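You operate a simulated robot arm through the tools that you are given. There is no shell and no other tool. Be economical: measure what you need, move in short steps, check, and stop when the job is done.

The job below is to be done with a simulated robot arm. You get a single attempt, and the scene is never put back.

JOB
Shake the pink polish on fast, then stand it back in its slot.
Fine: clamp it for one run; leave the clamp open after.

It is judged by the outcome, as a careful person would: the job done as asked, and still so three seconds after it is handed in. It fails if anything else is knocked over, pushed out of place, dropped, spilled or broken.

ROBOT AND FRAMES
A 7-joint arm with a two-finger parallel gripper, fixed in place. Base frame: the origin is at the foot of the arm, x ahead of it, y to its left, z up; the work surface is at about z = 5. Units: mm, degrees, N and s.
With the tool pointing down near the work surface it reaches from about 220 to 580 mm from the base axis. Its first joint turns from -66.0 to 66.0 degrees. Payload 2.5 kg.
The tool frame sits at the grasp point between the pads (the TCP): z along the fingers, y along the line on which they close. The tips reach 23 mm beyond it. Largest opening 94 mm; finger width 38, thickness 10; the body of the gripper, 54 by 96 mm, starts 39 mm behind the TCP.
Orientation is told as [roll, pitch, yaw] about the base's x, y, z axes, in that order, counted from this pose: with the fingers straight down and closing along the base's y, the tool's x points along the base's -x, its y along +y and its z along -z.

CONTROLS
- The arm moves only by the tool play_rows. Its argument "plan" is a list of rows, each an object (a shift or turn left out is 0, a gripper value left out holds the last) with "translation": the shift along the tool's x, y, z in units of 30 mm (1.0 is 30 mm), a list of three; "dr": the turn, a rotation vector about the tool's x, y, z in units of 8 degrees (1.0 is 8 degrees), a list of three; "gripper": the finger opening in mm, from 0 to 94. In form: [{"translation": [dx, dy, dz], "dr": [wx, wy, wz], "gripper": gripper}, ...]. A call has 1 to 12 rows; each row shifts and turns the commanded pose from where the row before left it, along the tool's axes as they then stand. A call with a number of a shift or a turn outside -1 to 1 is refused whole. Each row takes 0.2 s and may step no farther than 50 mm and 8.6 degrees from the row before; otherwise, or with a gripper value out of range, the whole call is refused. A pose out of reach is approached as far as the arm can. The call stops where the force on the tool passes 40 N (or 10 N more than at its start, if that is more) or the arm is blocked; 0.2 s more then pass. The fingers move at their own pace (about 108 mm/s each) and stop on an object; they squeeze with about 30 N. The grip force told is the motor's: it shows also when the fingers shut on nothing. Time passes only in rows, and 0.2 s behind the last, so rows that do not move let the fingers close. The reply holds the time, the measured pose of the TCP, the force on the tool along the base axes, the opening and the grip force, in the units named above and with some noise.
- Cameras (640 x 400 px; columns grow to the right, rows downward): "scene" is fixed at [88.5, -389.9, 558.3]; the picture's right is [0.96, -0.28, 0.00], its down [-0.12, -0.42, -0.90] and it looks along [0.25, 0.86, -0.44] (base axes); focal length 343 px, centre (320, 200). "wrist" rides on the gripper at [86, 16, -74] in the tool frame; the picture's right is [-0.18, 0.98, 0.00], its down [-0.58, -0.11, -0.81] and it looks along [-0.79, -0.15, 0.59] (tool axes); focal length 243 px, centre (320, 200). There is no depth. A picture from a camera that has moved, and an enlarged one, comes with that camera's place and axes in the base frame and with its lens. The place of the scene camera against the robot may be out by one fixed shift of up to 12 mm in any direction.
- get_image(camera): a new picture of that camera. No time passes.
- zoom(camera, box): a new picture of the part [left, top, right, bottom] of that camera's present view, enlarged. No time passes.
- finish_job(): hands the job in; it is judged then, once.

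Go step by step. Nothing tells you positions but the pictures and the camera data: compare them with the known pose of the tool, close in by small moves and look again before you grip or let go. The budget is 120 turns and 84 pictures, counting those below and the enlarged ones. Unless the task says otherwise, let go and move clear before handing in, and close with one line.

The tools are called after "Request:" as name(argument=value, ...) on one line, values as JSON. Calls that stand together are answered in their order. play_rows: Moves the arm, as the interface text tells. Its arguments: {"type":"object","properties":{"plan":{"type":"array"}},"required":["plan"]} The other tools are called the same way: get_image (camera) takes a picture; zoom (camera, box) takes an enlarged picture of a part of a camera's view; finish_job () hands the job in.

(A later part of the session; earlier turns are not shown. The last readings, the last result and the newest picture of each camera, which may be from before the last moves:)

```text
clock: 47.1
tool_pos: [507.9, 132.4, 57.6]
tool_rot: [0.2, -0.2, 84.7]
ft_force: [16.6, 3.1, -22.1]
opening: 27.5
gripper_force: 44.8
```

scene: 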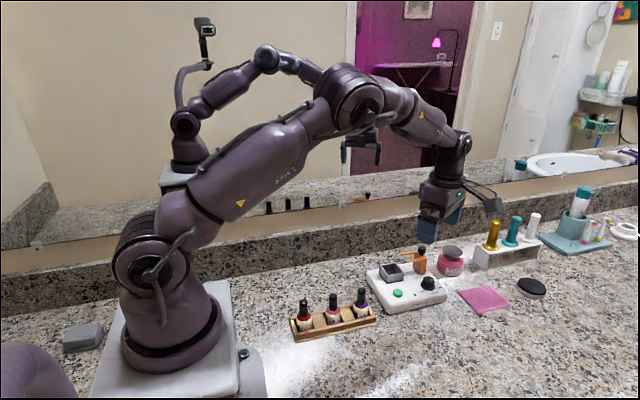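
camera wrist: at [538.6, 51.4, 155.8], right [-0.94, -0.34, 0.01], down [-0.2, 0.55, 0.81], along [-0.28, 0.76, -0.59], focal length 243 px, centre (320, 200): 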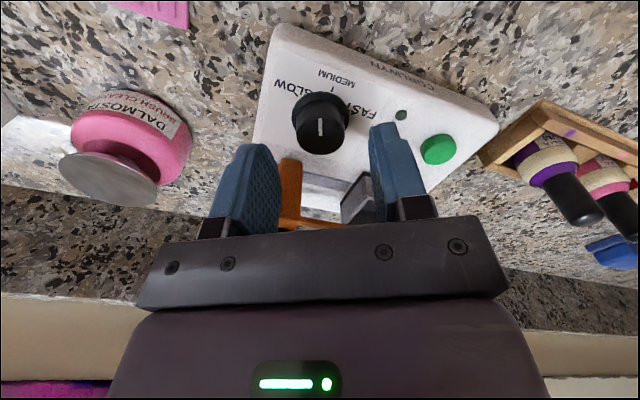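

Request:
play_rows(plan=[{"gripper": 50}, {}, {"translation": [0, 0, -0.5]}, {"translation": [0, 0, -0.8]}, {"translation": [0, 0, -1]}, {}])

Request:
zoom(camera="wrist", box=[290, 30, 350, 90])

Request:
zoom(camera="scene", box=[410, 265, 450, 300])

```text
clock: 48.5
tool_pos: [505.4, 132.0, 127.4]
tool_rot: [0.3, 0.0, 84.7]
ft_force: [-0.3, -0.4, 0.1]
opening: 50.1
gripper_force: 0.1
```

```text
6.67 times, centred on (320, 60) of wrist
camera zoom: at [483.3, 48.3, 201.8], right [-0.96, 0.27, 0.01], down [0.17, 0.57, 0.81], along [0.22, 0.78, -0.59], focal length 1618 px, centre (320, 1133)
```

zoom: 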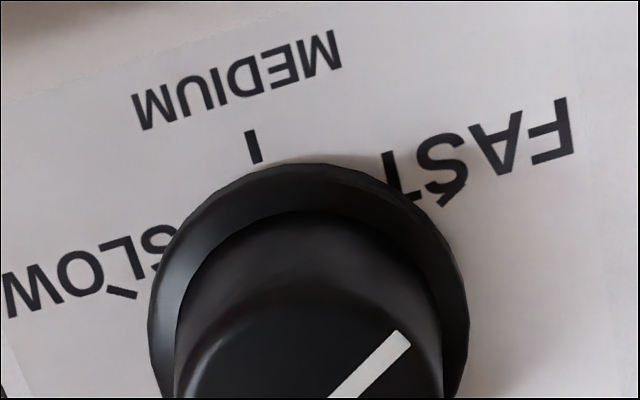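

```text
11.43 times, centred on (430, 282) of scene
camera zoom: at [88.5, -389.9, 558.3], right [0.96, -0.28, 0.0], down [-0.12, -0.42, -0.9], along [0.25, 0.86, -0.44], focal length 3919 px, centre (-937, -743)
```

zoom: 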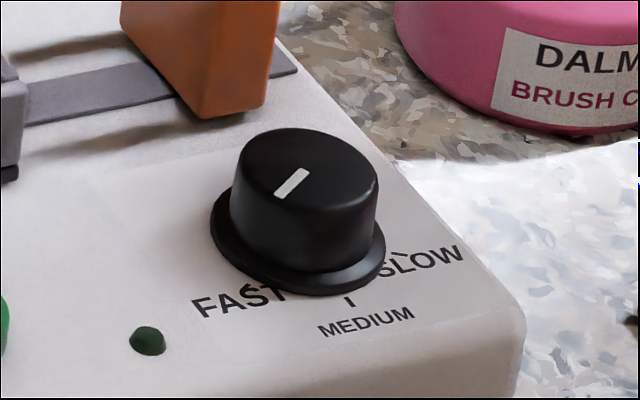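

The dial is at FAST. Next the pink bottle: rising, unwinding the yaw to 0 and moving over it (about (270,118), top ≈ z 72).

Request:
play_rows(plan=[{"translation": [0, 0, -1]}, {"translation": [0, 0, -1], "dr": [0, 0, 0.88]}, {"translation": [0, 0, -0.5], "dr": [0, 0, 0.88]}, {"dr": [0, 0, 0.88]}, {"dr": [0, 0, 0.88]}, {"dr": [0, 0, 0.88]}, {"dr": [0, 0, 0.88]}, {"dr": [0, 0, 0.88]}, {"dr": [0, 0, 0.88]}, {"dr": [0, 0, 0.88]}, {"dr": [0, 0, 0.88]}, {"dr": [0, 0, 0.88]}])

Request:
play_rows(plan=[{"dr": [0, 0, 0.88]}, {"translation": [0.9, 0, 0]}, {"translation": [0.9, 0, 0]}, {"translation": [0.9, 0, 0]}, {"translation": [0.9, 0, 0]}, {"translation": [0.9, 0, 0]}, {"translation": [0.9, 0, 0]}, {"translation": [0.9, -0.2, 0]}, {"translation": [0.9, -0.2, 0]}, {}, {}])

Request:
get_image(camera="wrist")

```text
clock: 51.1
tool_pos: [507.0, 131.4, 201.1]
tool_rot: [0.2, 0.3, 7.0]
ft_force: [0.8, -0.2, 0.2]
opening: 50.3
gripper_force: 0.0
```

```text
clock: 53.5
tool_pos: [290.3, 118.6, 201.7]
tool_rot: [0.2, 0.1, 0.3]
ft_force: [-1.0, -0.1, 0.7]
opening: 49.9
gripper_force: 0.1
```

```text
40 pictures are left
camera wrist: at [205.1, 135.3, 276.1], right [0.18, 0.98, 0.0], down [0.59, -0.11, 0.8], along [0.79, -0.14, -0.6], focal length 243 px, centre (320, 200)
```

wrist: 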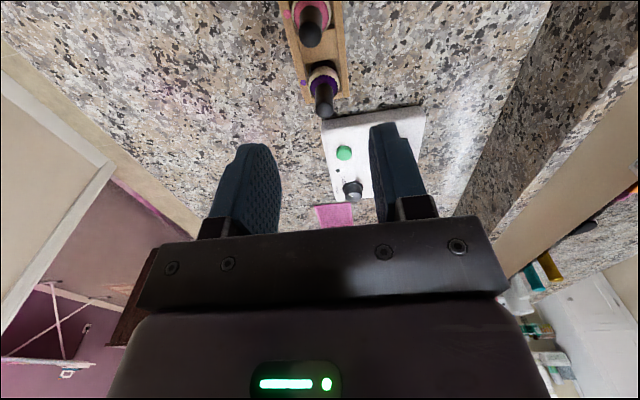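

Request:
play_rows(plan=[{"translation": [0.55, -0.05, 0.8]}, {"translation": [0, 0, 0.9]}, {"translation": [0, 0, 0.7]}, {}, {}])

Request:
get_image(camera="wrist")

Request:
zoom(camera="scene", box=[260, 220, 400, 350])

```text
clock: 54.8
tool_pos: [275.6, 117.6, 129.1]
tool_rot: [0.2, 0.1, 0.3]
ft_force: [-0.5, 0.1, 0.0]
opening: 50.1
gripper_force: 0.1
```

```text
39 pictures are left
camera wrist: at [189.2, 133.8, 203.1], right [0.18, 0.98, 0.0], down [0.59, -0.11, 0.8], along [0.79, -0.14, -0.6], focal length 243 px, centre (320, 200)
```

wrist: 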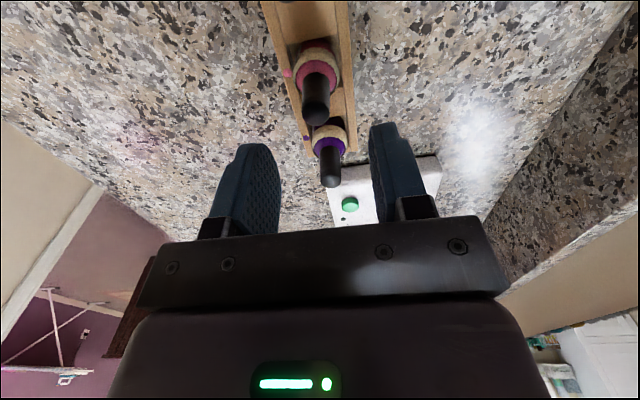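

```text
3.08 times, centred on (330, 285) of scene
camera zoom: at [88.5, -389.9, 558.3], right [0.96, -0.28, 0.0], down [-0.12, -0.42, -0.9], along [0.25, 0.86, -0.44], focal length 1055 px, centre (289, -62)
```

zoom: 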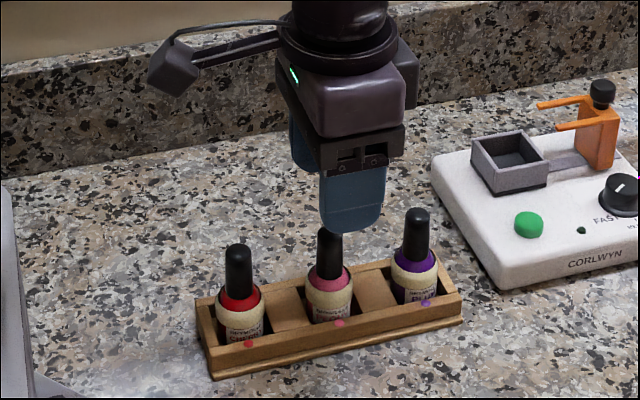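

Pink cap is at about (272,117.5), top z≈70. Descending more and rechecking.

Request:
play_rows(plan=[{"translation": [0.12, 0, 0.5]}, {"translation": [0, 0, 0.5]}, {"translation": [0, 0, 0.4]}, {}, {}])

Request:
get_image(camera="wrist")

Request:
zoom(camera="scene", box=[280, 240, 380, 340])

```text
clock: 56.0
tool_pos: [271.5, 116.9, 87.5]
tool_rot: [0.2, 0.2, 0.3]
ft_force: [0.2, -0.3, -0.6]
opening: 49.9
gripper_force: 0.1
```

```text
37 pictures are left
camera wrist: at [185.8, 134.5, 161.7], right [0.18, 0.98, 0.0], down [0.59, -0.11, 0.8], along [0.79, -0.14, -0.6], focal length 243 px, centre (320, 200)
```

wrist: 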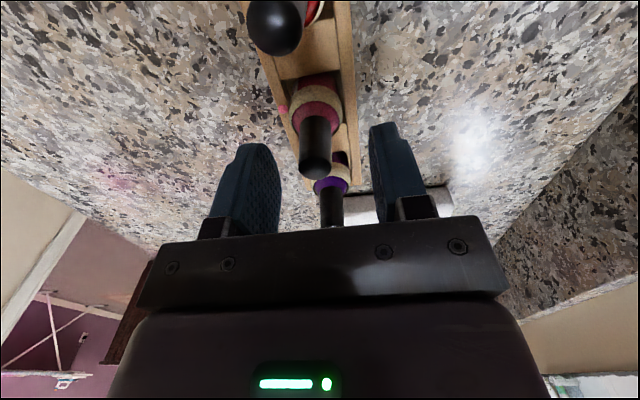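

```text
4.00 times, centred on (330, 290) of scene
camera zoom: at [88.5, -389.9, 558.3], right [0.96, -0.28, 0.0], down [-0.12, -0.42, -0.9], along [0.25, 0.86, -0.44], focal length 1372 px, centre (280, -160)
```

zoom: 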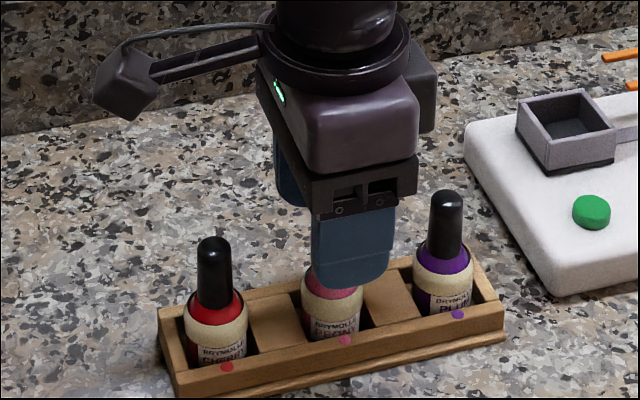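

Cap diameter ≈16, cap spans z≈47–74. Descending to TCP z≈72 and gripping the cap.

Request:
play_rows(plan=[{"translation": [0.0, 0, 0.3]}, {"translation": [0, 0, 0.2]}, {}, {"gripper": 30}, {}, {}])

Request:
zoom(camera="wrist", box=[220, 90, 420, 240])

Request:
zoom(camera="scene", box=[280, 250, 380, 340])

```text
clock: 57.4
tool_pos: [272.2, 118.0, 73.5]
tool_rot: [0.1, 0.2, 0.1]
ft_force: [0.0, 0.0, -0.4]
opening: 30.3
gripper_force: 0.1
```

```text
2.67 times, centred on (320, 165) of wrist
camera zoom: at [186.0, 134.9, 147.6], right [0.18, 0.98, 0.0], down [0.59, -0.11, 0.8], along [0.79, -0.14, -0.6], focal length 647 px, centre (320, 293)
```

zoom: 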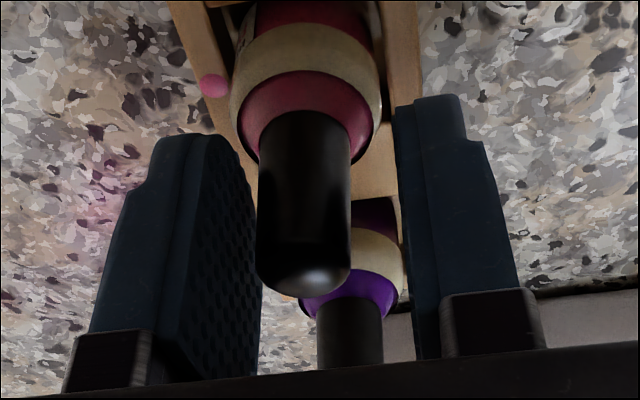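

```text
4.44 times, centred on (330, 295) of scene
camera zoom: at [88.5, -389.9, 558.3], right [0.96, -0.28, 0.0], down [-0.12, -0.42, -0.9], along [0.25, 0.86, -0.44], focal length 1524 px, centre (276, -222)
```

zoom: 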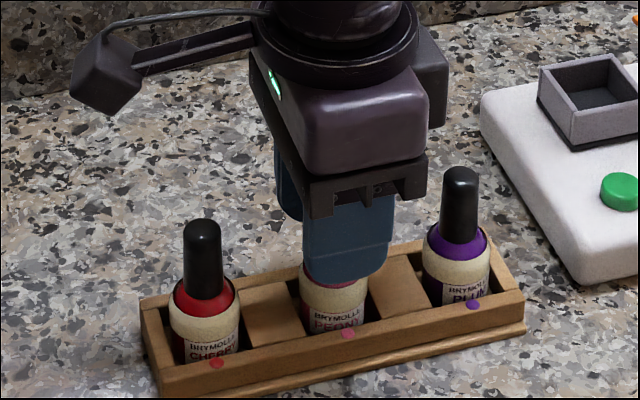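

Shifting 1.5 mm in -y, then closing.

Request:
play_rows(plan=[{"translation": [0.0, -0.06, 0]}, {}, {"gripper": 12}, {}, {}])

Request:
zoom(camera="wrist", box=[220, 90, 420, 240])

```text
clock: 58.5
tool_pos: [271.6, 116.1, 72.5]
tool_rot: [0.0, 0.3, 0.3]
ft_force: [-0.4, 0.3, 0.2]
opening: 16.2
gripper_force: 29.8
```

```text
2.67 times, centred on (320, 165) of wrist
camera zoom: at [185.9, 133.3, 147.5], right [0.18, 0.98, 0.0], down [0.59, -0.11, 0.8], along [0.79, -0.14, -0.6], focal length 647 px, centre (320, 293)
```

zoom: 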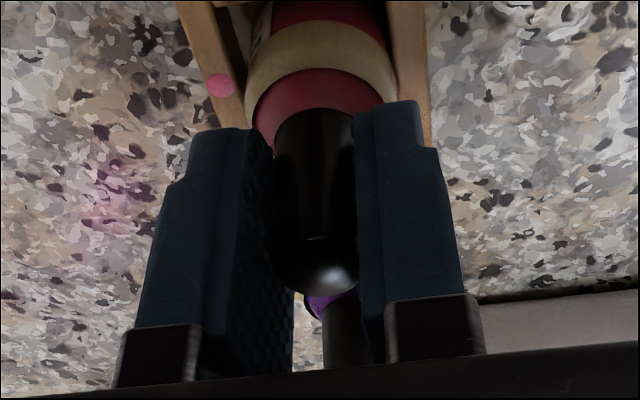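

Firm, centred grip (16.2 mm). Lifting straight up.

Request:
play_rows(plan=[{"translation": [0, 0, -0.3]}, {"translation": [0, 0, -0.5]}, {"translation": [0, 0, -0.7]}, {"translation": [0, 0, -0.8]}, {"translation": [0, 0, -0.8]}, {"translation": [0, 0, -0.6]}, {}])

Request:
get_image(camera="scene")

Request:
get_image(camera="wrist")

```text
clock: 60.1
tool_pos: [271.0, 115.9, 184.4]
tool_rot: [0.2, 0.3, 0.2]
ft_force: [-0.1, 0.4, -0.4]
opening: 16.3
gripper_force: 30.2
```

```text
32 pictures are left
```

scene: 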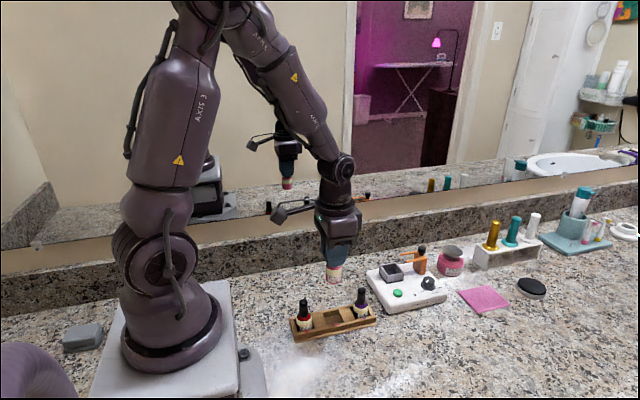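

```text
31 pictures are left
camera wrist: at [185.8, 132.9, 259.5], right [0.18, 0.98, 0.0], down [0.59, -0.11, 0.8], along [0.79, -0.14, -0.6], focal length 243 px, centre (320, 200)
```

wrist: 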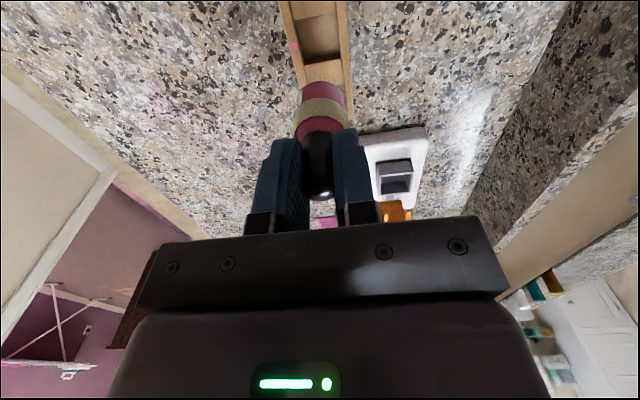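

Bottle held upright and the others undisturbed. Triangulation puts the cup centre at ≈(440,187), rim z≈44, fork z≈81 with tips at x≈470. Carrying it over the cup.

Request:
play_rows(plan=[{"translation": [-0.4, 0.15, 0]}, {"translation": [-0.7, 0.29, 0]}, {"translation": [-0.8, 0.34, 0]}, {"translation": [-0.8, 0.34, 0]}, {"translation": [-0.8, 0.34, 0]}, {"translation": [-0.8, 0.34, 0]}, {"translation": [-0.7, 0.3, 0]}, {"translation": [-0.43, 0.15, 0]}, {"translation": [-0.2, 0.1, 0]}, {}, {}])

Request:
get_image(camera="wrist")

Request:
zoom(camera="scene", box=[350, 190, 470, 310])

```text
clock: 62.5
tool_pos: [438.9, 186.1, 183.9]
tool_rot: [0.2, 0.4, 0.3]
ft_force: [-0.4, 0.3, -0.5]
opening: 16.7
gripper_force: 30.0
```

```text
30 pictures are left
camera wrist: at [353.9, 203.7, 258.6], right [0.18, 0.98, 0.0], down [0.59, -0.11, 0.8], along [0.79, -0.14, -0.6], focal length 243 px, centre (320, 200)
```

wrist: 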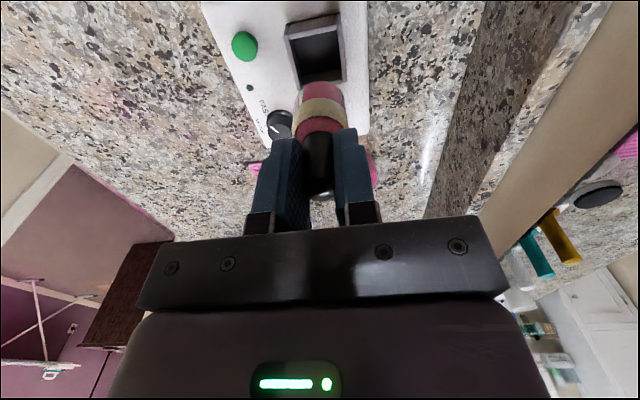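

```text
3.33 times, centred on (410, 250) of scene
camera zoom: at [88.5, -389.9, 558.3], right [0.96, -0.28, 0.0], down [-0.12, -0.42, -0.9], along [0.25, 0.86, -0.44], focal length 1143 px, centre (20, 33)
```

zoom: 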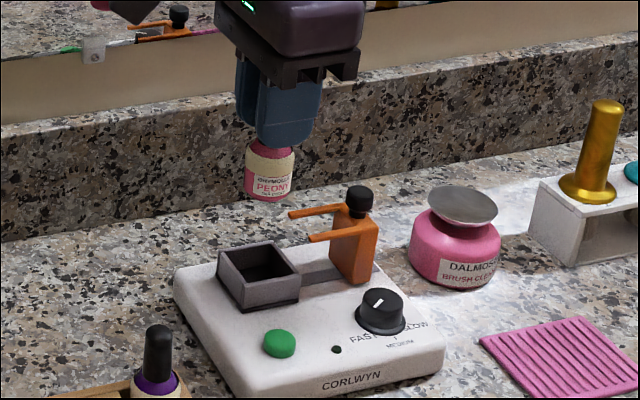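

Request:
zoom(camera="wrist", box=[260, 0, 380, 120])

```text
3.33 times, centred on (320, 60) of wrist
camera zoom: at [353.9, 203.7, 258.6], right [0.18, 0.98, 0.0], down [0.59, -0.11, 0.8], along [0.79, -0.14, -0.6], focal length 809 px, centre (320, 667)
```

zoom: 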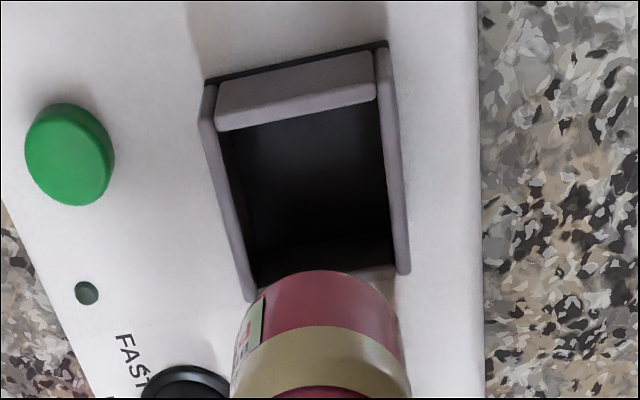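

Cup inner region is about x 425–461, y 168–205, so centre ≈(442.5,186.3). Nudging and lowering to just above the rim.

Request:
play_rows(plan=[{"translation": [-0.11, 0, 0.5]}, {"translation": [0, 0, 0.7]}, {"translation": [0, 0, 0.7]}, {"translation": [0, 0, 0.4]}, {}, {}])

Request:
get_image(camera="wrist")

Request:
zoom(camera="scene", box=[360, 210, 450, 300])

```text
clock: 64.0
tool_pos: [442.4, 186.8, 114.5]
tool_rot: [0.1, 0.2, 0.2]
ft_force: [-1.4, -3.2, 0.7]
opening: 16.3
gripper_force: 29.8
```

```text
27 pictures are left
camera wrist: at [357.2, 204.0, 188.5], right [0.18, 0.98, 0.0], down [0.59, -0.11, 0.8], along [0.79, -0.14, -0.6], focal length 243 px, centre (320, 200)
```

wrist: 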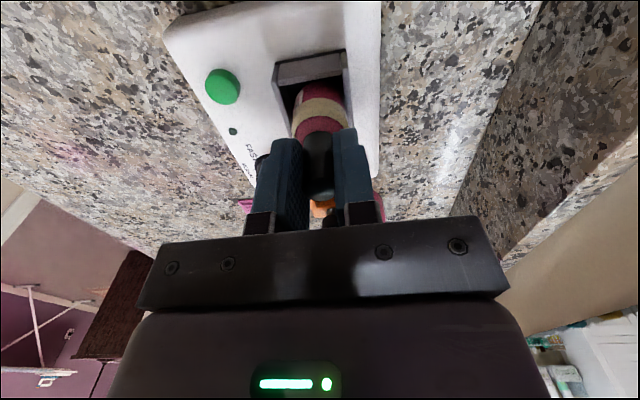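

```text
4.44 times, centred on (405, 255) of scene
camera zoom: at [88.4, -389.9, 558.3], right [0.96, -0.28, 0.0], down [-0.12, -0.42, -0.9], along [0.25, 0.86, -0.44], focal length 1524 px, centre (-58, -44)
```

zoom: 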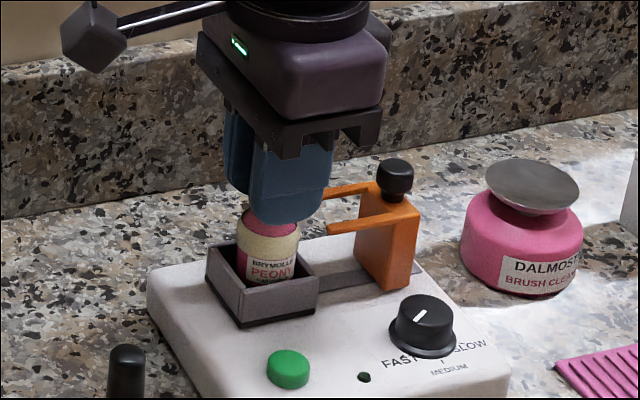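

Request:
zoom(camera="wrist", box=[260, 40, 370, 150])

Request:
zoom(camera="scene", box=[395, 245, 445, 295])

```text
3.64 times, centred on (315, 95) of wrist
camera zoom: at [357.2, 204.0, 188.5], right [0.18, 0.98, 0.0], down [0.59, -0.11, 0.8], along [0.79, -0.14, -0.6], focal length 882 px, centre (338, 582)
```

zoom: 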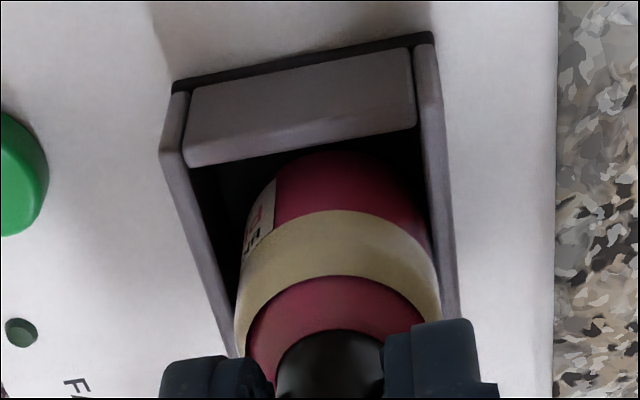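

```text
8.00 times, centred on (420, 270) of scene
camera zoom: at [88.4, -389.9, 558.3], right [0.96, -0.28, 0.0], down [-0.12, -0.42, -0.9], along [0.25, 0.86, -0.44], focal length 2743 px, centre (-480, -360)
```

zoom: 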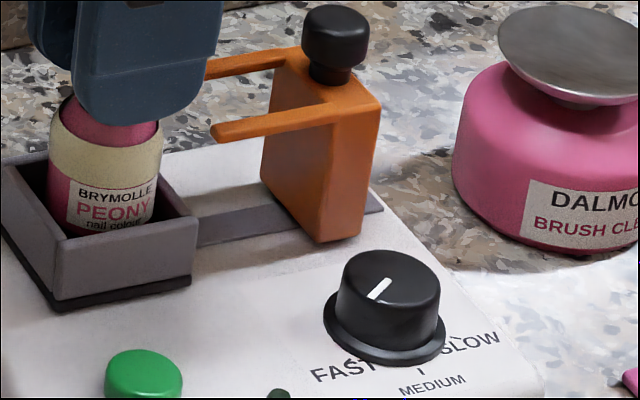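

The base is just entering the cup and brushes the +y wall, so I'm shifting -y 3 mm and lowering gently.

Request:
play_rows(plan=[{"translation": [0, -0.1, 0]}, {}, {"translation": [0, 0, 0.2]}, {}])

Request:
zoom(camera="wrist", box=[260, 40, 370, 150])

```text
clock: 65.0
tool_pos: [443.4, 183.7, 108.1]
tool_rot: [0.1, 0.3, 0.2]
ft_force: [-3.4, -0.7, 1.5]
opening: 16.3
gripper_force: 30.3
```

```text
3.64 times, centred on (315, 95) of wrist
camera zoom: at [358.0, 200.8, 182.8], right [0.18, 0.98, 0.0], down [0.59, -0.11, 0.8], along [0.79, -0.14, -0.6], focal length 882 px, centre (338, 582)
```

zoom: 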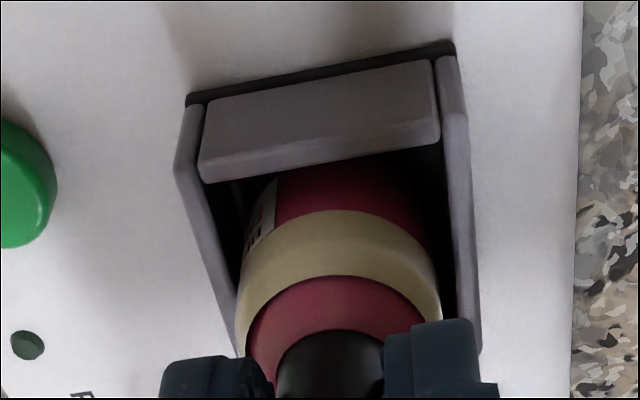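

Request:
play_rows(plan=[{"translation": [0.06, 0.02, 0.1]}, {}, {"translation": [0, 0, 0.15]}, {}, {"translation": [0, 0, 0.15]}, {}])

```text
clock: 66.3
tool_pos: [443.8, 184.9, 99.4]
tool_rot: [0.4, -0.1, 0.1]
ft_force: [-2.8, -4.1, 35.5]
opening: 16.5
gripper_force: 29.7
```

Z force rose at TCP ≈99.5, so the bottle appears to be on the cup floor. Relieving and checking.

Request:
play_rows(plan=[{"translation": [0, 0, -0.08]}, {}])

Request:
zoom(camera="scene", box=[380, 235, 430, 295])

Request:
zoom(camera="wrist", box=[260, 60, 370, 170])

```text
clock: 67.0
tool_pos: [442.5, 184.0, 99.8]
tool_rot: [0.1, 0.2, 0.3]
ft_force: [1.7, 2.0, 15.4]
opening: 16.4
gripper_force: 30.2
```

```text
6.67 times, centred on (405, 265) of scene
camera zoom: at [88.4, -389.9, 558.3], right [0.96, -0.28, 0.0], down [-0.12, -0.42, -0.9], along [0.25, 0.86, -0.44], focal length 2286 px, centre (-247, -233)
```

zoom: 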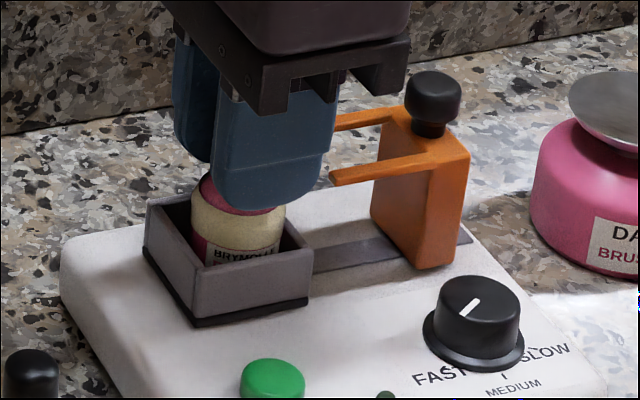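

```text
3.64 times, centred on (315, 115) of wrist
camera zoom: at [356.3, 201.4, 174.2], right [0.18, 0.98, 0.0], down [0.58, -0.11, 0.8], along [0.79, -0.14, -0.59], focal length 882 px, centre (338, 509)
```

zoom: 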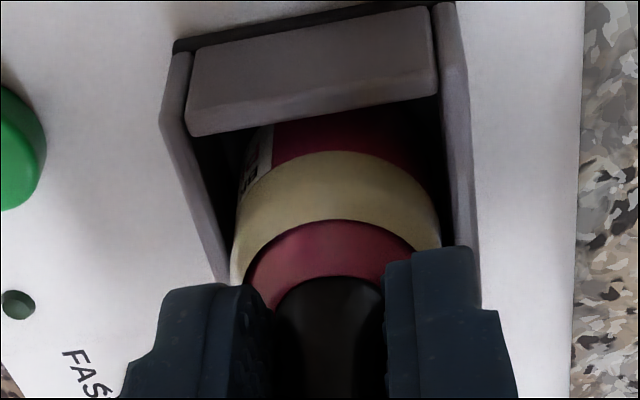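

Bottle is seated. Releasing and rising.

Request:
play_rows(plan=[{"gripper": 34}, {}, {"translation": [0, 0, -0.5]}, {"translation": [0, 0, -0.8]}, {"translation": [0, 0, -0.9]}, {"translation": [0, 0, -0.5]}, {}])

Request:
zoom(camera="scene", box=[370, 215, 450, 305])

```text
clock: 68.5
tool_pos: [441.8, 183.7, 179.0]
tool_rot: [0.2, 0.3, 0.3]
ft_force: [-1.0, 0.1, -0.9]
opening: 33.8
gripper_force: 0.1
```

```text
4.44 times, centred on (410, 260) of scene
camera zoom: at [88.5, -389.9, 558.3], right [0.96, -0.28, 0.0], down [-0.12, -0.42, -0.9], along [0.25, 0.86, -0.44], focal length 1524 px, centre (-80, -67)
```

zoom: 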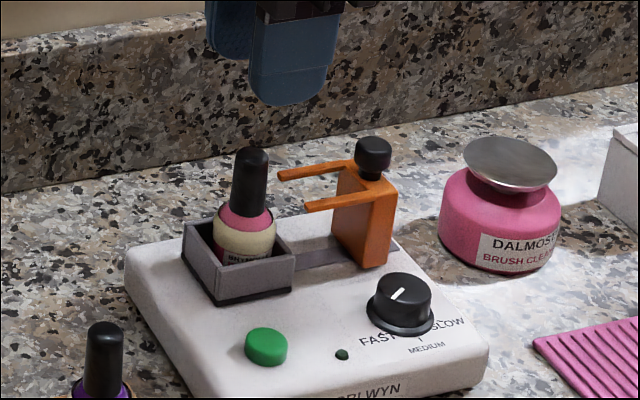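

The bottle stands in the cup. The clamp's black knob is at about (514.5,187,93); I'll move above it, biased +x.

Request:
play_rows(plan=[{"translation": [-0.9, 0.05, 0]}, {"translation": [-0.9, 0.05, 0]}, {"translation": [-0.8, 0, 0.3]}, {"translation": [0, 0, 0.7]}, {"translation": [0, 0, 0.3]}, {}, {}])

Request:
zoom(camera="wrist", box=[220, 60, 420, 230])

Request:
zoom(camera="scene", box=[380, 200, 470, 290])

```text
clock: 70.2
tool_pos: [520.0, 189.9, 140.2]
tool_rot: [0.1, 0.3, 0.2]
ft_force: [-0.3, 0.5, 0.1]
opening: 34.0
gripper_force: 0.2
```

```text
2.35 times, centred on (320, 145) of wrist
camera zoom: at [434.1, 205.2, 214.4], right [0.18, 0.98, 0.0], down [0.59, -0.11, 0.8], along [0.79, -0.14, -0.6], focal length 571 px, centre (320, 329)
```

zoom: 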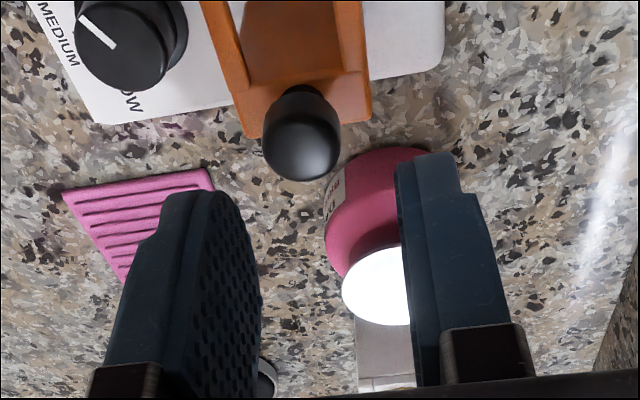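

```text
4.44 times, centred on (425, 245) of scene
camera zoom: at [88.5, -389.9, 558.3], right [0.96, -0.28, 0.0], down [-0.12, -0.42, -0.9], along [0.25, 0.86, -0.44], focal length 1524 px, centre (-147, 0)
```

zoom: 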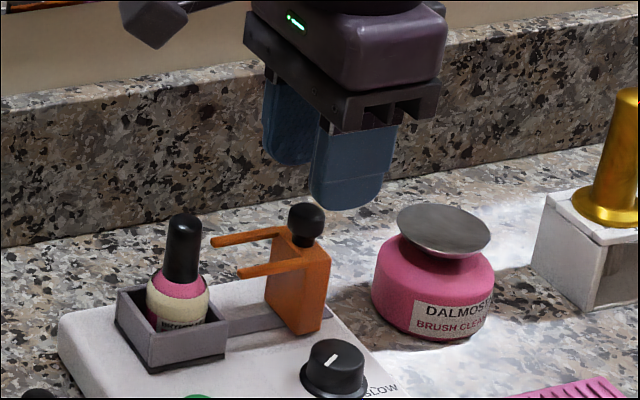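

Request:
play_rows(plan=[{"translation": [0, -0.11, 0.3]}, {"translation": [0, 0, 0.5]}, {"translation": [0, 0, 0.25]}, {}, {}])

Request:
zoom(camera="scene", box=[380, 210, 460, 290])

```text
clock: 71.3
tool_pos: [519.9, 184.9, 108.8]
tool_rot: [0.2, 0.3, 0.3]
ft_force: [0.1, 0.1, 0.1]
opening: 34.1
gripper_force: 0.1
```

```text
5.00 times, centred on (420, 250) of scene
camera zoom: at [88.5, -389.9, 558.3], right [0.96, -0.28, 0.0], down [-0.12, -0.42, -0.9], along [0.25, 0.86, -0.44], focal length 1715 px, centre (-180, -50)
```

zoom: 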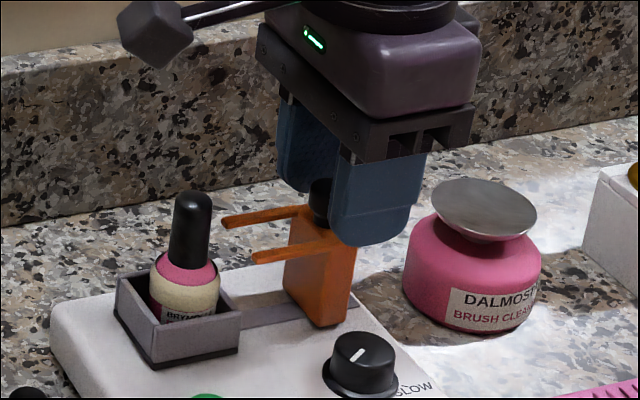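

Fingers straddle the knob. Closing and pulling the clamp toward the bottle in small steps.

Request:
play_rows(plan=[{"translation": [0, 0.04, 0]}, {"gripper": 14}, {}, {}])

Request:
play_rows(plan=[{"translation": [0.15, 0, 0]}, {}, {"translation": [0.15, 0, 0]}, {}])

Request:
zoom(camera="scene", box=[380, 210, 460, 290])

```text
clock: 72.3
tool_pos: [519.7, 185.4, 109.6]
tool_rot: [0.1, 0.3, 0.2]
ft_force: [-2.2, -8.8, 4.3]
opening: 17.2
gripper_force: 45.1
```

```text
clock: 73.3
tool_pos: [510.0, 185.7, 109.1]
tool_rot: [0.2, 0.2, 0.1]
ft_force: [0.0, -15.1, 3.1]
opening: 17.2
gripper_force: 45.0
```

```text
5.00 times, centred on (420, 250) of scene
camera zoom: at [88.4, -389.9, 558.3], right [0.96, -0.28, 0.0], down [-0.12, -0.42, -0.9], along [0.25, 0.86, -0.44], focal length 1715 px, centre (-180, -50)
```

zoom: 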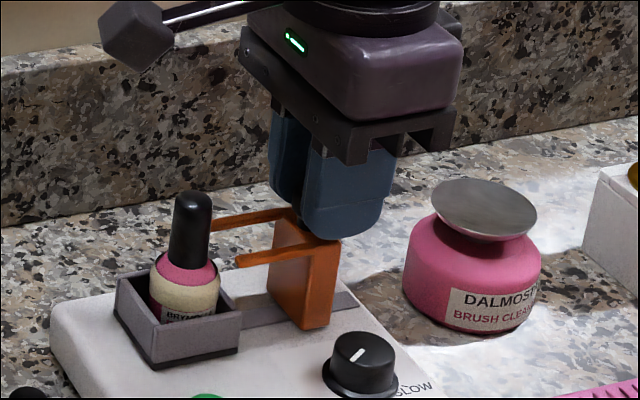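

The clamp slides freely. Continuing, with a small y relief.

Request:
play_rows(plan=[{"translation": [0.15, -0.04, 0]}, {}, {"translation": [0.15, 0, 0]}, {}, {"translation": [0.15, 0, 0]}, {}])

Request:
zoom(camera="scene", box=[380, 210, 460, 290])

```text
clock: 74.8
tool_pos: [496.7, 184.6, 109.1]
tool_rot: [0.0, 0.3, 0.3]
ft_force: [0.5, -8.0, -10.7]
opening: 17.3
gripper_force: 45.2
```

```text
5.00 times, centred on (420, 250) of scene
camera zoom: at [88.5, -389.9, 558.3], right [0.96, -0.28, 0.0], down [-0.12, -0.42, -0.9], along [0.25, 0.86, -0.44], focal length 1715 px, centre (-180, -50)
```

zoom: 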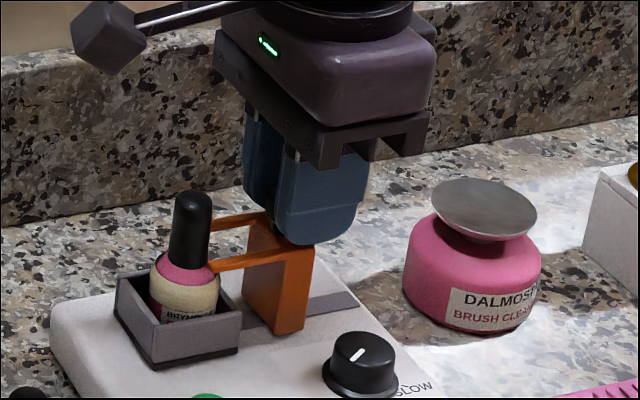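

Request:
play_rows(plan=[{"translation": [0.12, 0, 0.01]}, {}, {"translation": [0.12, 0, 0]}, {}, {"translation": [0.1, 0, 0]}, {}])

Request:
zoom(camera="scene", box=[380, 210, 460, 290])

```text
clock: 76.2
tool_pos: [485.7, 185.4, 109.4]
tool_rot: [0.2, 0.3, 0.2]
ft_force: [-0.6, -2.7, -0.3]
opening: 17.3
gripper_force: 45.0
```

```text
5.00 times, centred on (420, 250) of scene
camera zoom: at [88.5, -389.9, 558.3], right [0.96, -0.28, 0.0], down [-0.12, -0.42, -0.9], along [0.25, 0.86, -0.44], focal length 1715 px, centre (-180, -50)
```

zoom: 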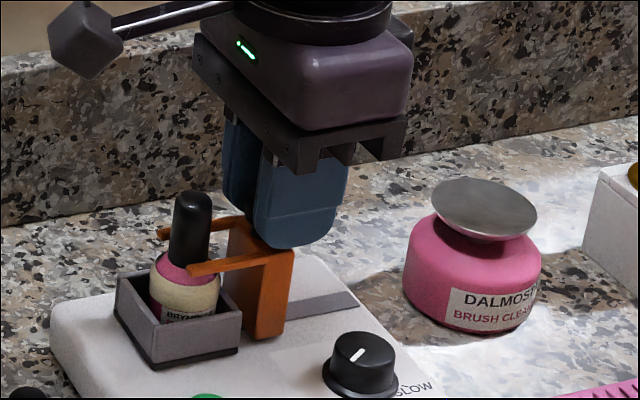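

Request:
play_rows(plan=[{"translation": [0.08, 0, 0]}, {}, {"translation": [0.08, 0, 0]}, {}])

Request:
play_rows(plan=[{"translation": [0.08, 0, 0]}, {}])

Request:
zoom(camera="scene", box=[380, 210, 460, 290])

```text
clock: 77.2
tool_pos: [482.2, 184.1, 108.6]
tool_rot: [0.2, 0.2, 0.3]
ft_force: [0.0, -1.7, 1.2]
opening: 17.2
gripper_force: 45.1
```

```text
clock: 77.8
tool_pos: [479.1, 185.4, 108.9]
tool_rot: [0.2, 0.2, 0.3]
ft_force: [2.0, 1.1, 1.5]
opening: 17.4
gripper_force: 45.0
```

```text
5.00 times, centred on (420, 250) of scene
camera zoom: at [88.5, -389.9, 558.3], right [0.96, -0.28, 0.0], down [-0.12, -0.42, -0.9], along [0.25, 0.86, -0.44], focal length 1715 px, centre (-180, -50)
```

zoom: 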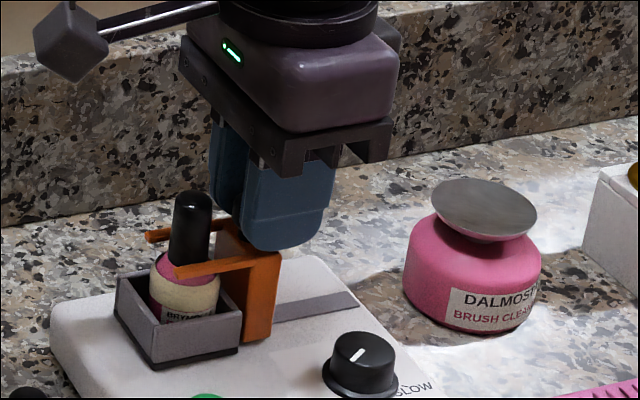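

Request:
play_rows(plan=[{"translation": [0.07, 0, 0]}, {}])

Request:
play_rows(plan=[{"translation": [0.07, 0, 0]}, {}])

```text
clock: 78.3
tool_pos: [479.5, 184.3, 110.1]
tool_rot: [0.4, -0.3, 0.2]
ft_force: [31.0, 13.6, -19.2]
opening: 17.1
gripper_force: 45.5
```

```text
clock: 79.0
tool_pos: [480.0, 185.1, 109.6]
tool_rot: [0.4, -0.6, 0.2]
ft_force: [38.0, 13.9, -21.9]
opening: 17.2
gripper_force: 45.3
```

The clamp is at its stop, with the fork around the bottle. Releasing it, rising and turning the yaw to 90° for the button press at about (427,127.5).

Request:
play_rows(plan=[{"translation": [-0.13, -0.03, 0.03]}, {}, {"gripper": 36}, {}, {"translation": [0, 0, -0.6]}, {"translation": [0, 0, -0.9]}, {"translation": [0, 0, -0.9]}, {}])

Request:
play_rows(plan=[{"dr": [0, 0, -0.94], "gripper": 0}, {"dr": [0, 0, -0.94]}, {"dr": [0, 0, -0.94]}, {"dr": [0, 0, -0.94]}, {"dr": [0, 0, -0.94]}, {"dr": [0, 0, -0.94]}, {"dr": [0, 0, -0.94]}, {"dr": [0, 0, -0.94]}, {"dr": [0, 0, -0.94]}, {"dr": [0, 0, -0.94]}, {"dr": [0, 0, -0.94]}, {"dr": [0, 0, -0.94]}])

Request:
zoom(camera="scene", box=[360, 210, 460, 310])

```text
clock: 80.8
tool_pos: [478.2, 183.9, 178.3]
tool_rot: [0.2, 0.3, 0.3]
ft_force: [0.3, 0.9, -0.2]
opening: 36.0
gripper_force: 0.1
```

```text
clock: 83.3
tool_pos: [479.6, 184.8, 180.4]
tool_rot: [0.2, -0.1, 90.7]
ft_force: [-0.5, 0.3, -0.3]
opening: 0.0
gripper_force: 30.2
```

```text
4.00 times, centred on (410, 260) of scene
camera zoom: at [88.5, -389.9, 558.3], right [0.96, -0.28, 0.0], down [-0.12, -0.42, -0.9], along [0.25, 0.86, -0.44], focal length 1372 px, centre (-40, -40)
```

zoom: 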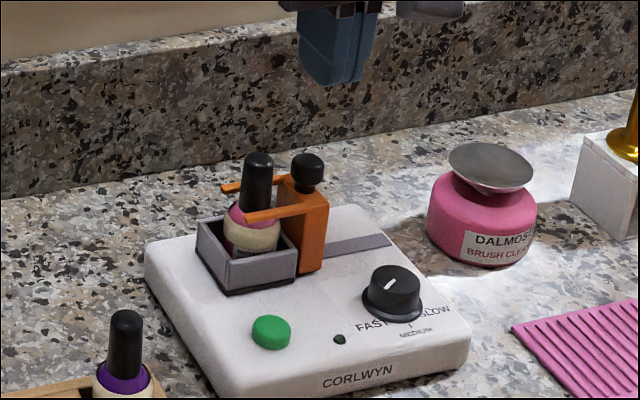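

Request:
play_rows(plan=[{"translation": [0.65, 0.58, 0]}, {"translation": [0.65, 0.58, 0]}, {"translation": [0.6, 0.58, 0]}, {"translation": [0, 0, 0.9]}, {"translation": [0, 0, 0.9]}, {"translation": [0, 0, 0.9]}, {"translation": [0, 0, 0.7]}, {}, {}])

Request:
get_image(camera="wrist")

Request:
zoom(camera="scene", box=[360, 220, 450, 310])

```text
clock: 85.3
tool_pos: [427.1, 126.7, 78.0]
tool_rot: [0.1, -0.2, 90.5]
ft_force: [0.0, -0.7, 0.6]
opening: 0.0
gripper_force: 30.0
```

```text
11 pictures are left
camera wrist: at [413.1, 42.0, 152.0], right [-0.98, 0.18, 0.0], down [0.11, 0.58, 0.81], along [0.14, 0.8, -0.59], focal length 243 px, centre (320, 200)
```

wrist: 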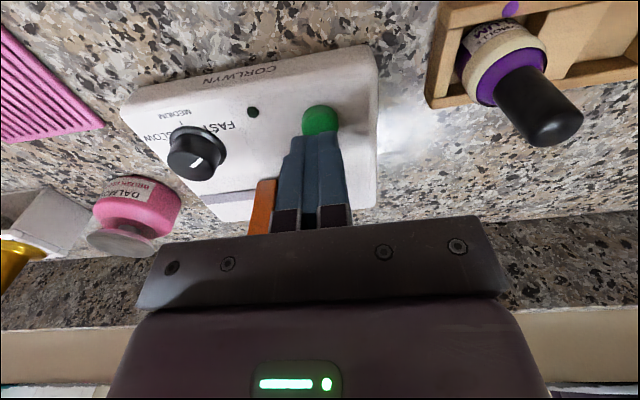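

```text
4.44 times, centred on (405, 265) of scene
camera zoom: at [88.5, -389.9, 558.3], right [0.96, -0.28, 0.0], down [-0.12, -0.42, -0.9], along [0.25, 0.86, -0.44], focal length 1524 px, centre (-58, -89)
```

zoom: 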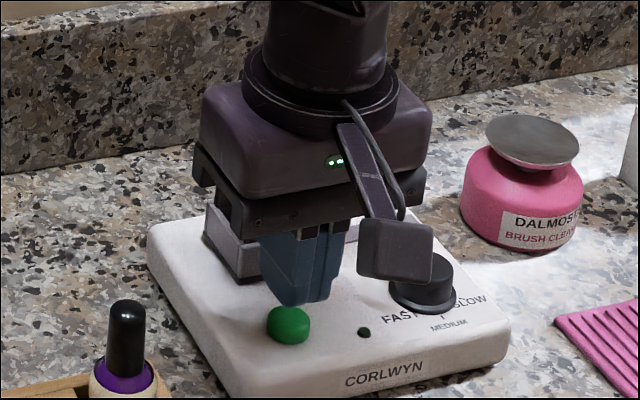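

Aligned over the button. Pressing in small steps.

Request:
play_rows(plan=[{"translation": [0, 0, 0.4]}, {"translation": [0, 0, 0.2]}, {}])

Request:
play_rows(plan=[{"translation": [0, 0, 0.08]}, {"translation": [0, 0, 0.06]}, {}])

```text
clock: 86.2
tool_pos: [427.6, 127.1, 60.0]
tool_rot: [0.2, -0.2, 90.5]
ft_force: [-0.7, 1.2, 2.5]
opening: 0.0
gripper_force: 29.8
```

```text
clock: 87.0
tool_pos: [428.6, 126.6, 57.0]
tool_rot: [0.0, -0.2, 90.5]
ft_force: [-3.4, 3.1, 18.8]
opening: 0.0
gripper_force: 30.5
```

Request:
zoom(camera="scene", box=[360, 220, 450, 310])

```text
4.44 times, centred on (405, 265) of scene
camera zoom: at [88.4, -389.9, 558.3], right [0.96, -0.28, 0.0], down [-0.12, -0.42, -0.9], along [0.25, 0.86, -0.44], focal length 1524 px, centre (-58, -89)
```

zoom: 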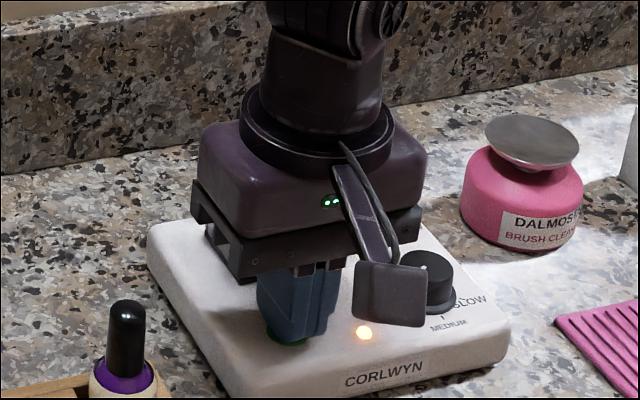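

The lamp is lit and the run has started. Retracting straight up and away.

Request:
play_rows(plan=[{"translation": [0, 0, -0.4]}, {"translation": [0, 0, -0.9]}, {"translation": [0, 0, -1]}, {"translation": [0, 0, -1]}, {"translation": [0, 0, -0.9]}, {}, {}, {}, {}, {}, {}, {}])

Request:
zoom(camera="scene", box=[360, 210, 460, 310])

```text
clock: 89.5
tool_pos: [429.3, 126.9, 180.9]
tool_rot: [0.3, -0.1, 90.5]
ft_force: [-0.6, -1.0, 0.1]
opening: 0.0
gripper_force: 29.6
```

```text
4.00 times, centred on (410, 260) of scene
camera zoom: at [88.5, -389.9, 558.3], right [0.96, -0.28, 0.0], down [-0.12, -0.42, -0.9], along [0.25, 0.86, -0.44], focal length 1372 px, centre (-40, -40)
```

zoom: 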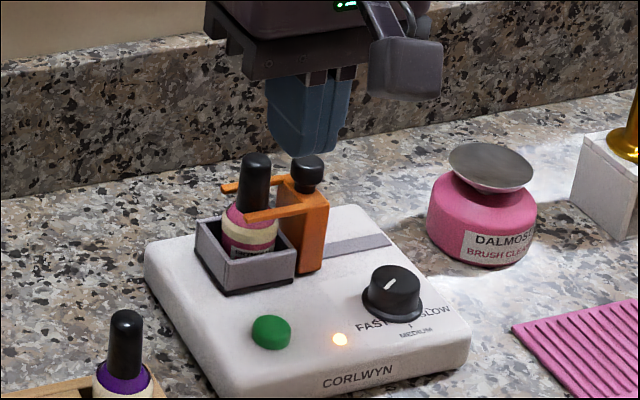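

It is running. I'll use the time to wind the yaw back and move high above the clamp knob.

Request:
play_rows(plan=[{"dr": [0, 0, 0.943], "gripper": 36}, {"dr": [0, 0, 0.943]}, {"dr": [0, 0, 0.943]}, {"dr": [0, 0, 0.943]}, {"dr": [0, 0, 0.943]}, {"dr": [0, 0, 0.943]}, {"dr": [0, 0, 0.943]}, {"dr": [0, 0, 0.943]}, {"dr": [0, 0, 0.943]}, {"dr": [0, 0, 0.943]}, {"dr": [0, 0, 0.943]}, {"dr": [0, 0, 0.943]}])

Request:
play_rows(plan=[{"translation": [-0.5, 0.6, 0]}, {"translation": [-0.6, 0.7, 0]}, {"translation": [-0.6, 0.63, 0]}, {}, {}, {}, {}, {}, {}, {}, {}, {}])

Request:
play_rows(plan=[{}, {}, {}, {}, {}, {}, {}, {}, {}, {}, {}, {}])

Request:
zoom(camera="scene", box=[360, 210, 460, 310])

```text
clock: 92.2
tool_pos: [427.8, 127.0, 183.2]
tool_rot: [0.2, 0.2, -0.2]
ft_force: [0.4, -0.5, 0.3]
opening: 36.1
gripper_force: 0.1
```

```text
clock: 94.8
tool_pos: [478.8, 185.6, 181.8]
tool_rot: [0.2, 0.3, 0.0]
ft_force: [-0.1, 1.4, -1.0]
opening: 36.0
gripper_force: 0.1
```

```text
clock: 97.3
tool_pos: [479.1, 184.8, 183.0]
tool_rot: [0.2, 0.3, -0.1]
ft_force: [0.7, 0.3, 0.8]
opening: 35.8
gripper_force: 0.1
```

```text
4.00 times, centred on (410, 260) of scene
camera zoom: at [88.5, -389.9, 558.3], right [0.96, -0.28, 0.0], down [-0.12, -0.42, -0.9], along [0.25, 0.86, -0.44], focal length 1372 px, centre (-40, -40)
```

zoom: 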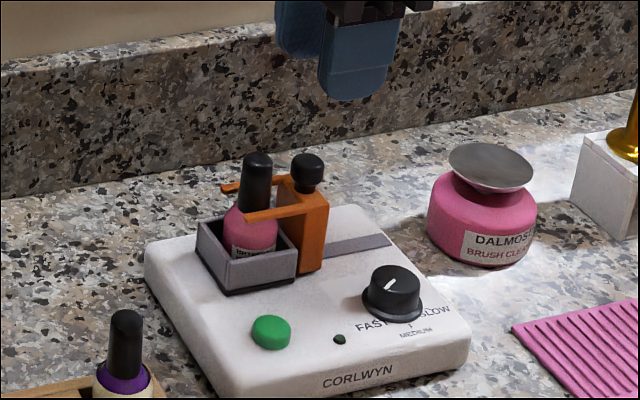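

The lamp is off, so the run is complete. Gripping the knob again to reopen the clamp.

Request:
play_rows(plan=[{"translation": [-0.02, 0, 0.8]}, {"translation": [0, 0, 0.9]}, {"translation": [0, 0, 0.7]}, {}, {}])

Request:
play_rows(plan=[{"translation": [0, 0, 0.04]}, {"gripper": 14}, {}, {}])

Request:
play_rows(plan=[{"translation": [-0.15, 0, 0]}, {}, {"translation": [-0.15, 0, 0]}, {}, {"translation": [-0.15, 0, 0]}, {}, {"translation": [-0.15, 0, 0]}, {}])

```text
clock: 98.5
tool_pos: [478.8, 184.4, 110.4]
tool_rot: [0.1, 0.2, 0.1]
ft_force: [-0.8, 0.6, 0.0]
opening: 35.8
gripper_force: 0.0
```

```text
clock: 99.5
tool_pos: [479.5, 184.7, 109.0]
tool_rot: [0.2, 0.2, 0.1]
ft_force: [-0.2, 6.3, 0.3]
opening: 17.2
gripper_force: 44.6
```

```text
clock: 101.3
tool_pos: [497.6, 184.4, 108.4]
tool_rot: [0.3, 0.3, -0.1]
ft_force: [-0.7, 9.4, 10.4]
opening: 17.4
gripper_force: 45.3
```

Request:
play_rows(plan=[{"translation": [-0.15, 0.03, -0.02]}, {}, {"translation": [-0.15, 0, 0]}, {}, {"translation": [-0.15, 0, 0]}, {}, {"translation": [-0.15, 0, 0]}, {}, {"translation": [-0.12, 0, 0]}, {}])

Request:
zoom(camera="scene", box=[360, 210, 460, 310])

```text
clock: 103.5
tool_pos: [518.0, 184.9, 108.8]
tool_rot: [0.1, 0.2, 0.0]
ft_force: [0.6, 0.5, -6.7]
opening: 17.4
gripper_force: 44.6
```

```text
4.00 times, centred on (410, 260) of scene
camera zoom: at [88.5, -389.9, 558.3], right [0.96, -0.28, 0.0], down [-0.12, -0.42, -0.9], along [0.25, 0.86, -0.44], focal length 1372 px, centre (-40, -40)
```

zoom: 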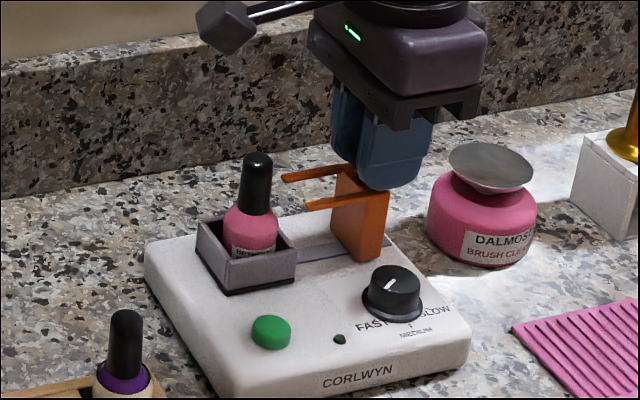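

Request:
play_rows(plan=[{"translation": [-0.06, 0, 0]}, {}])

Request:
play_rows(plan=[{"gripper": 36}, {}, {"translation": [0, 0, -0.6]}, {"translation": [0, 0, -0.9]}, {"translation": [0, 0, -0.9]}, {"translation": [0.9, 0, 0]}, {"translation": [0.9, 0, 0]}, {"translation": [0.78, 0, 0]}, {"translation": [0, 0, 0.6]}, {"translation": [0, 0, 0.6]}, {}, {}])

Request:
zoom(camera="wrist", box=[220, 40, 420, 230])

```text
clock: 104.2
tool_pos: [518.8, 185.2, 108.6]
tool_rot: [0.0, 0.7, 0.0]
ft_force: [-22.5, -6.6, 3.8]
opening: 17.2
gripper_force: 44.6
```

```text
clock: 106.8
tool_pos: [444.5, 184.3, 145.9]
tool_rot: [0.2, 0.2, 0.0]
ft_force: [-0.5, 0.5, 0.3]
opening: 36.0
gripper_force: 0.1
```

```text
2.11 times, centred on (320, 135) of wrist
camera zoom: at [358.4, 202.3, 219.9], right [0.18, 0.98, 0.0], down [0.58, -0.11, 0.8], along [0.79, -0.15, -0.6], focal length 511 px, centre (320, 337)
```

zoom: 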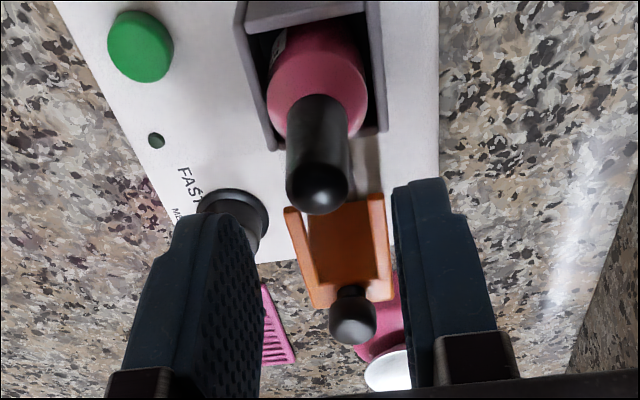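

The clamp is fully open and the cap is centred at (444.5,185). Descending and gripping the cap.

Request:
play_rows(plan=[{"translation": [0, 0, 0.6]}, {"translation": [0, 0.01, 0.6]}, {"translation": [0, 0, 0.28]}, {}, {"gripper": 12}, {}, {}])

```text
clock: 108.3
tool_pos: [441.9, 185.8, 101.3]
tool_rot: [0.2, 0.3, 0.0]
ft_force: [0.6, -0.1, 0.8]
opening: 16.4
gripper_force: 30.0
```

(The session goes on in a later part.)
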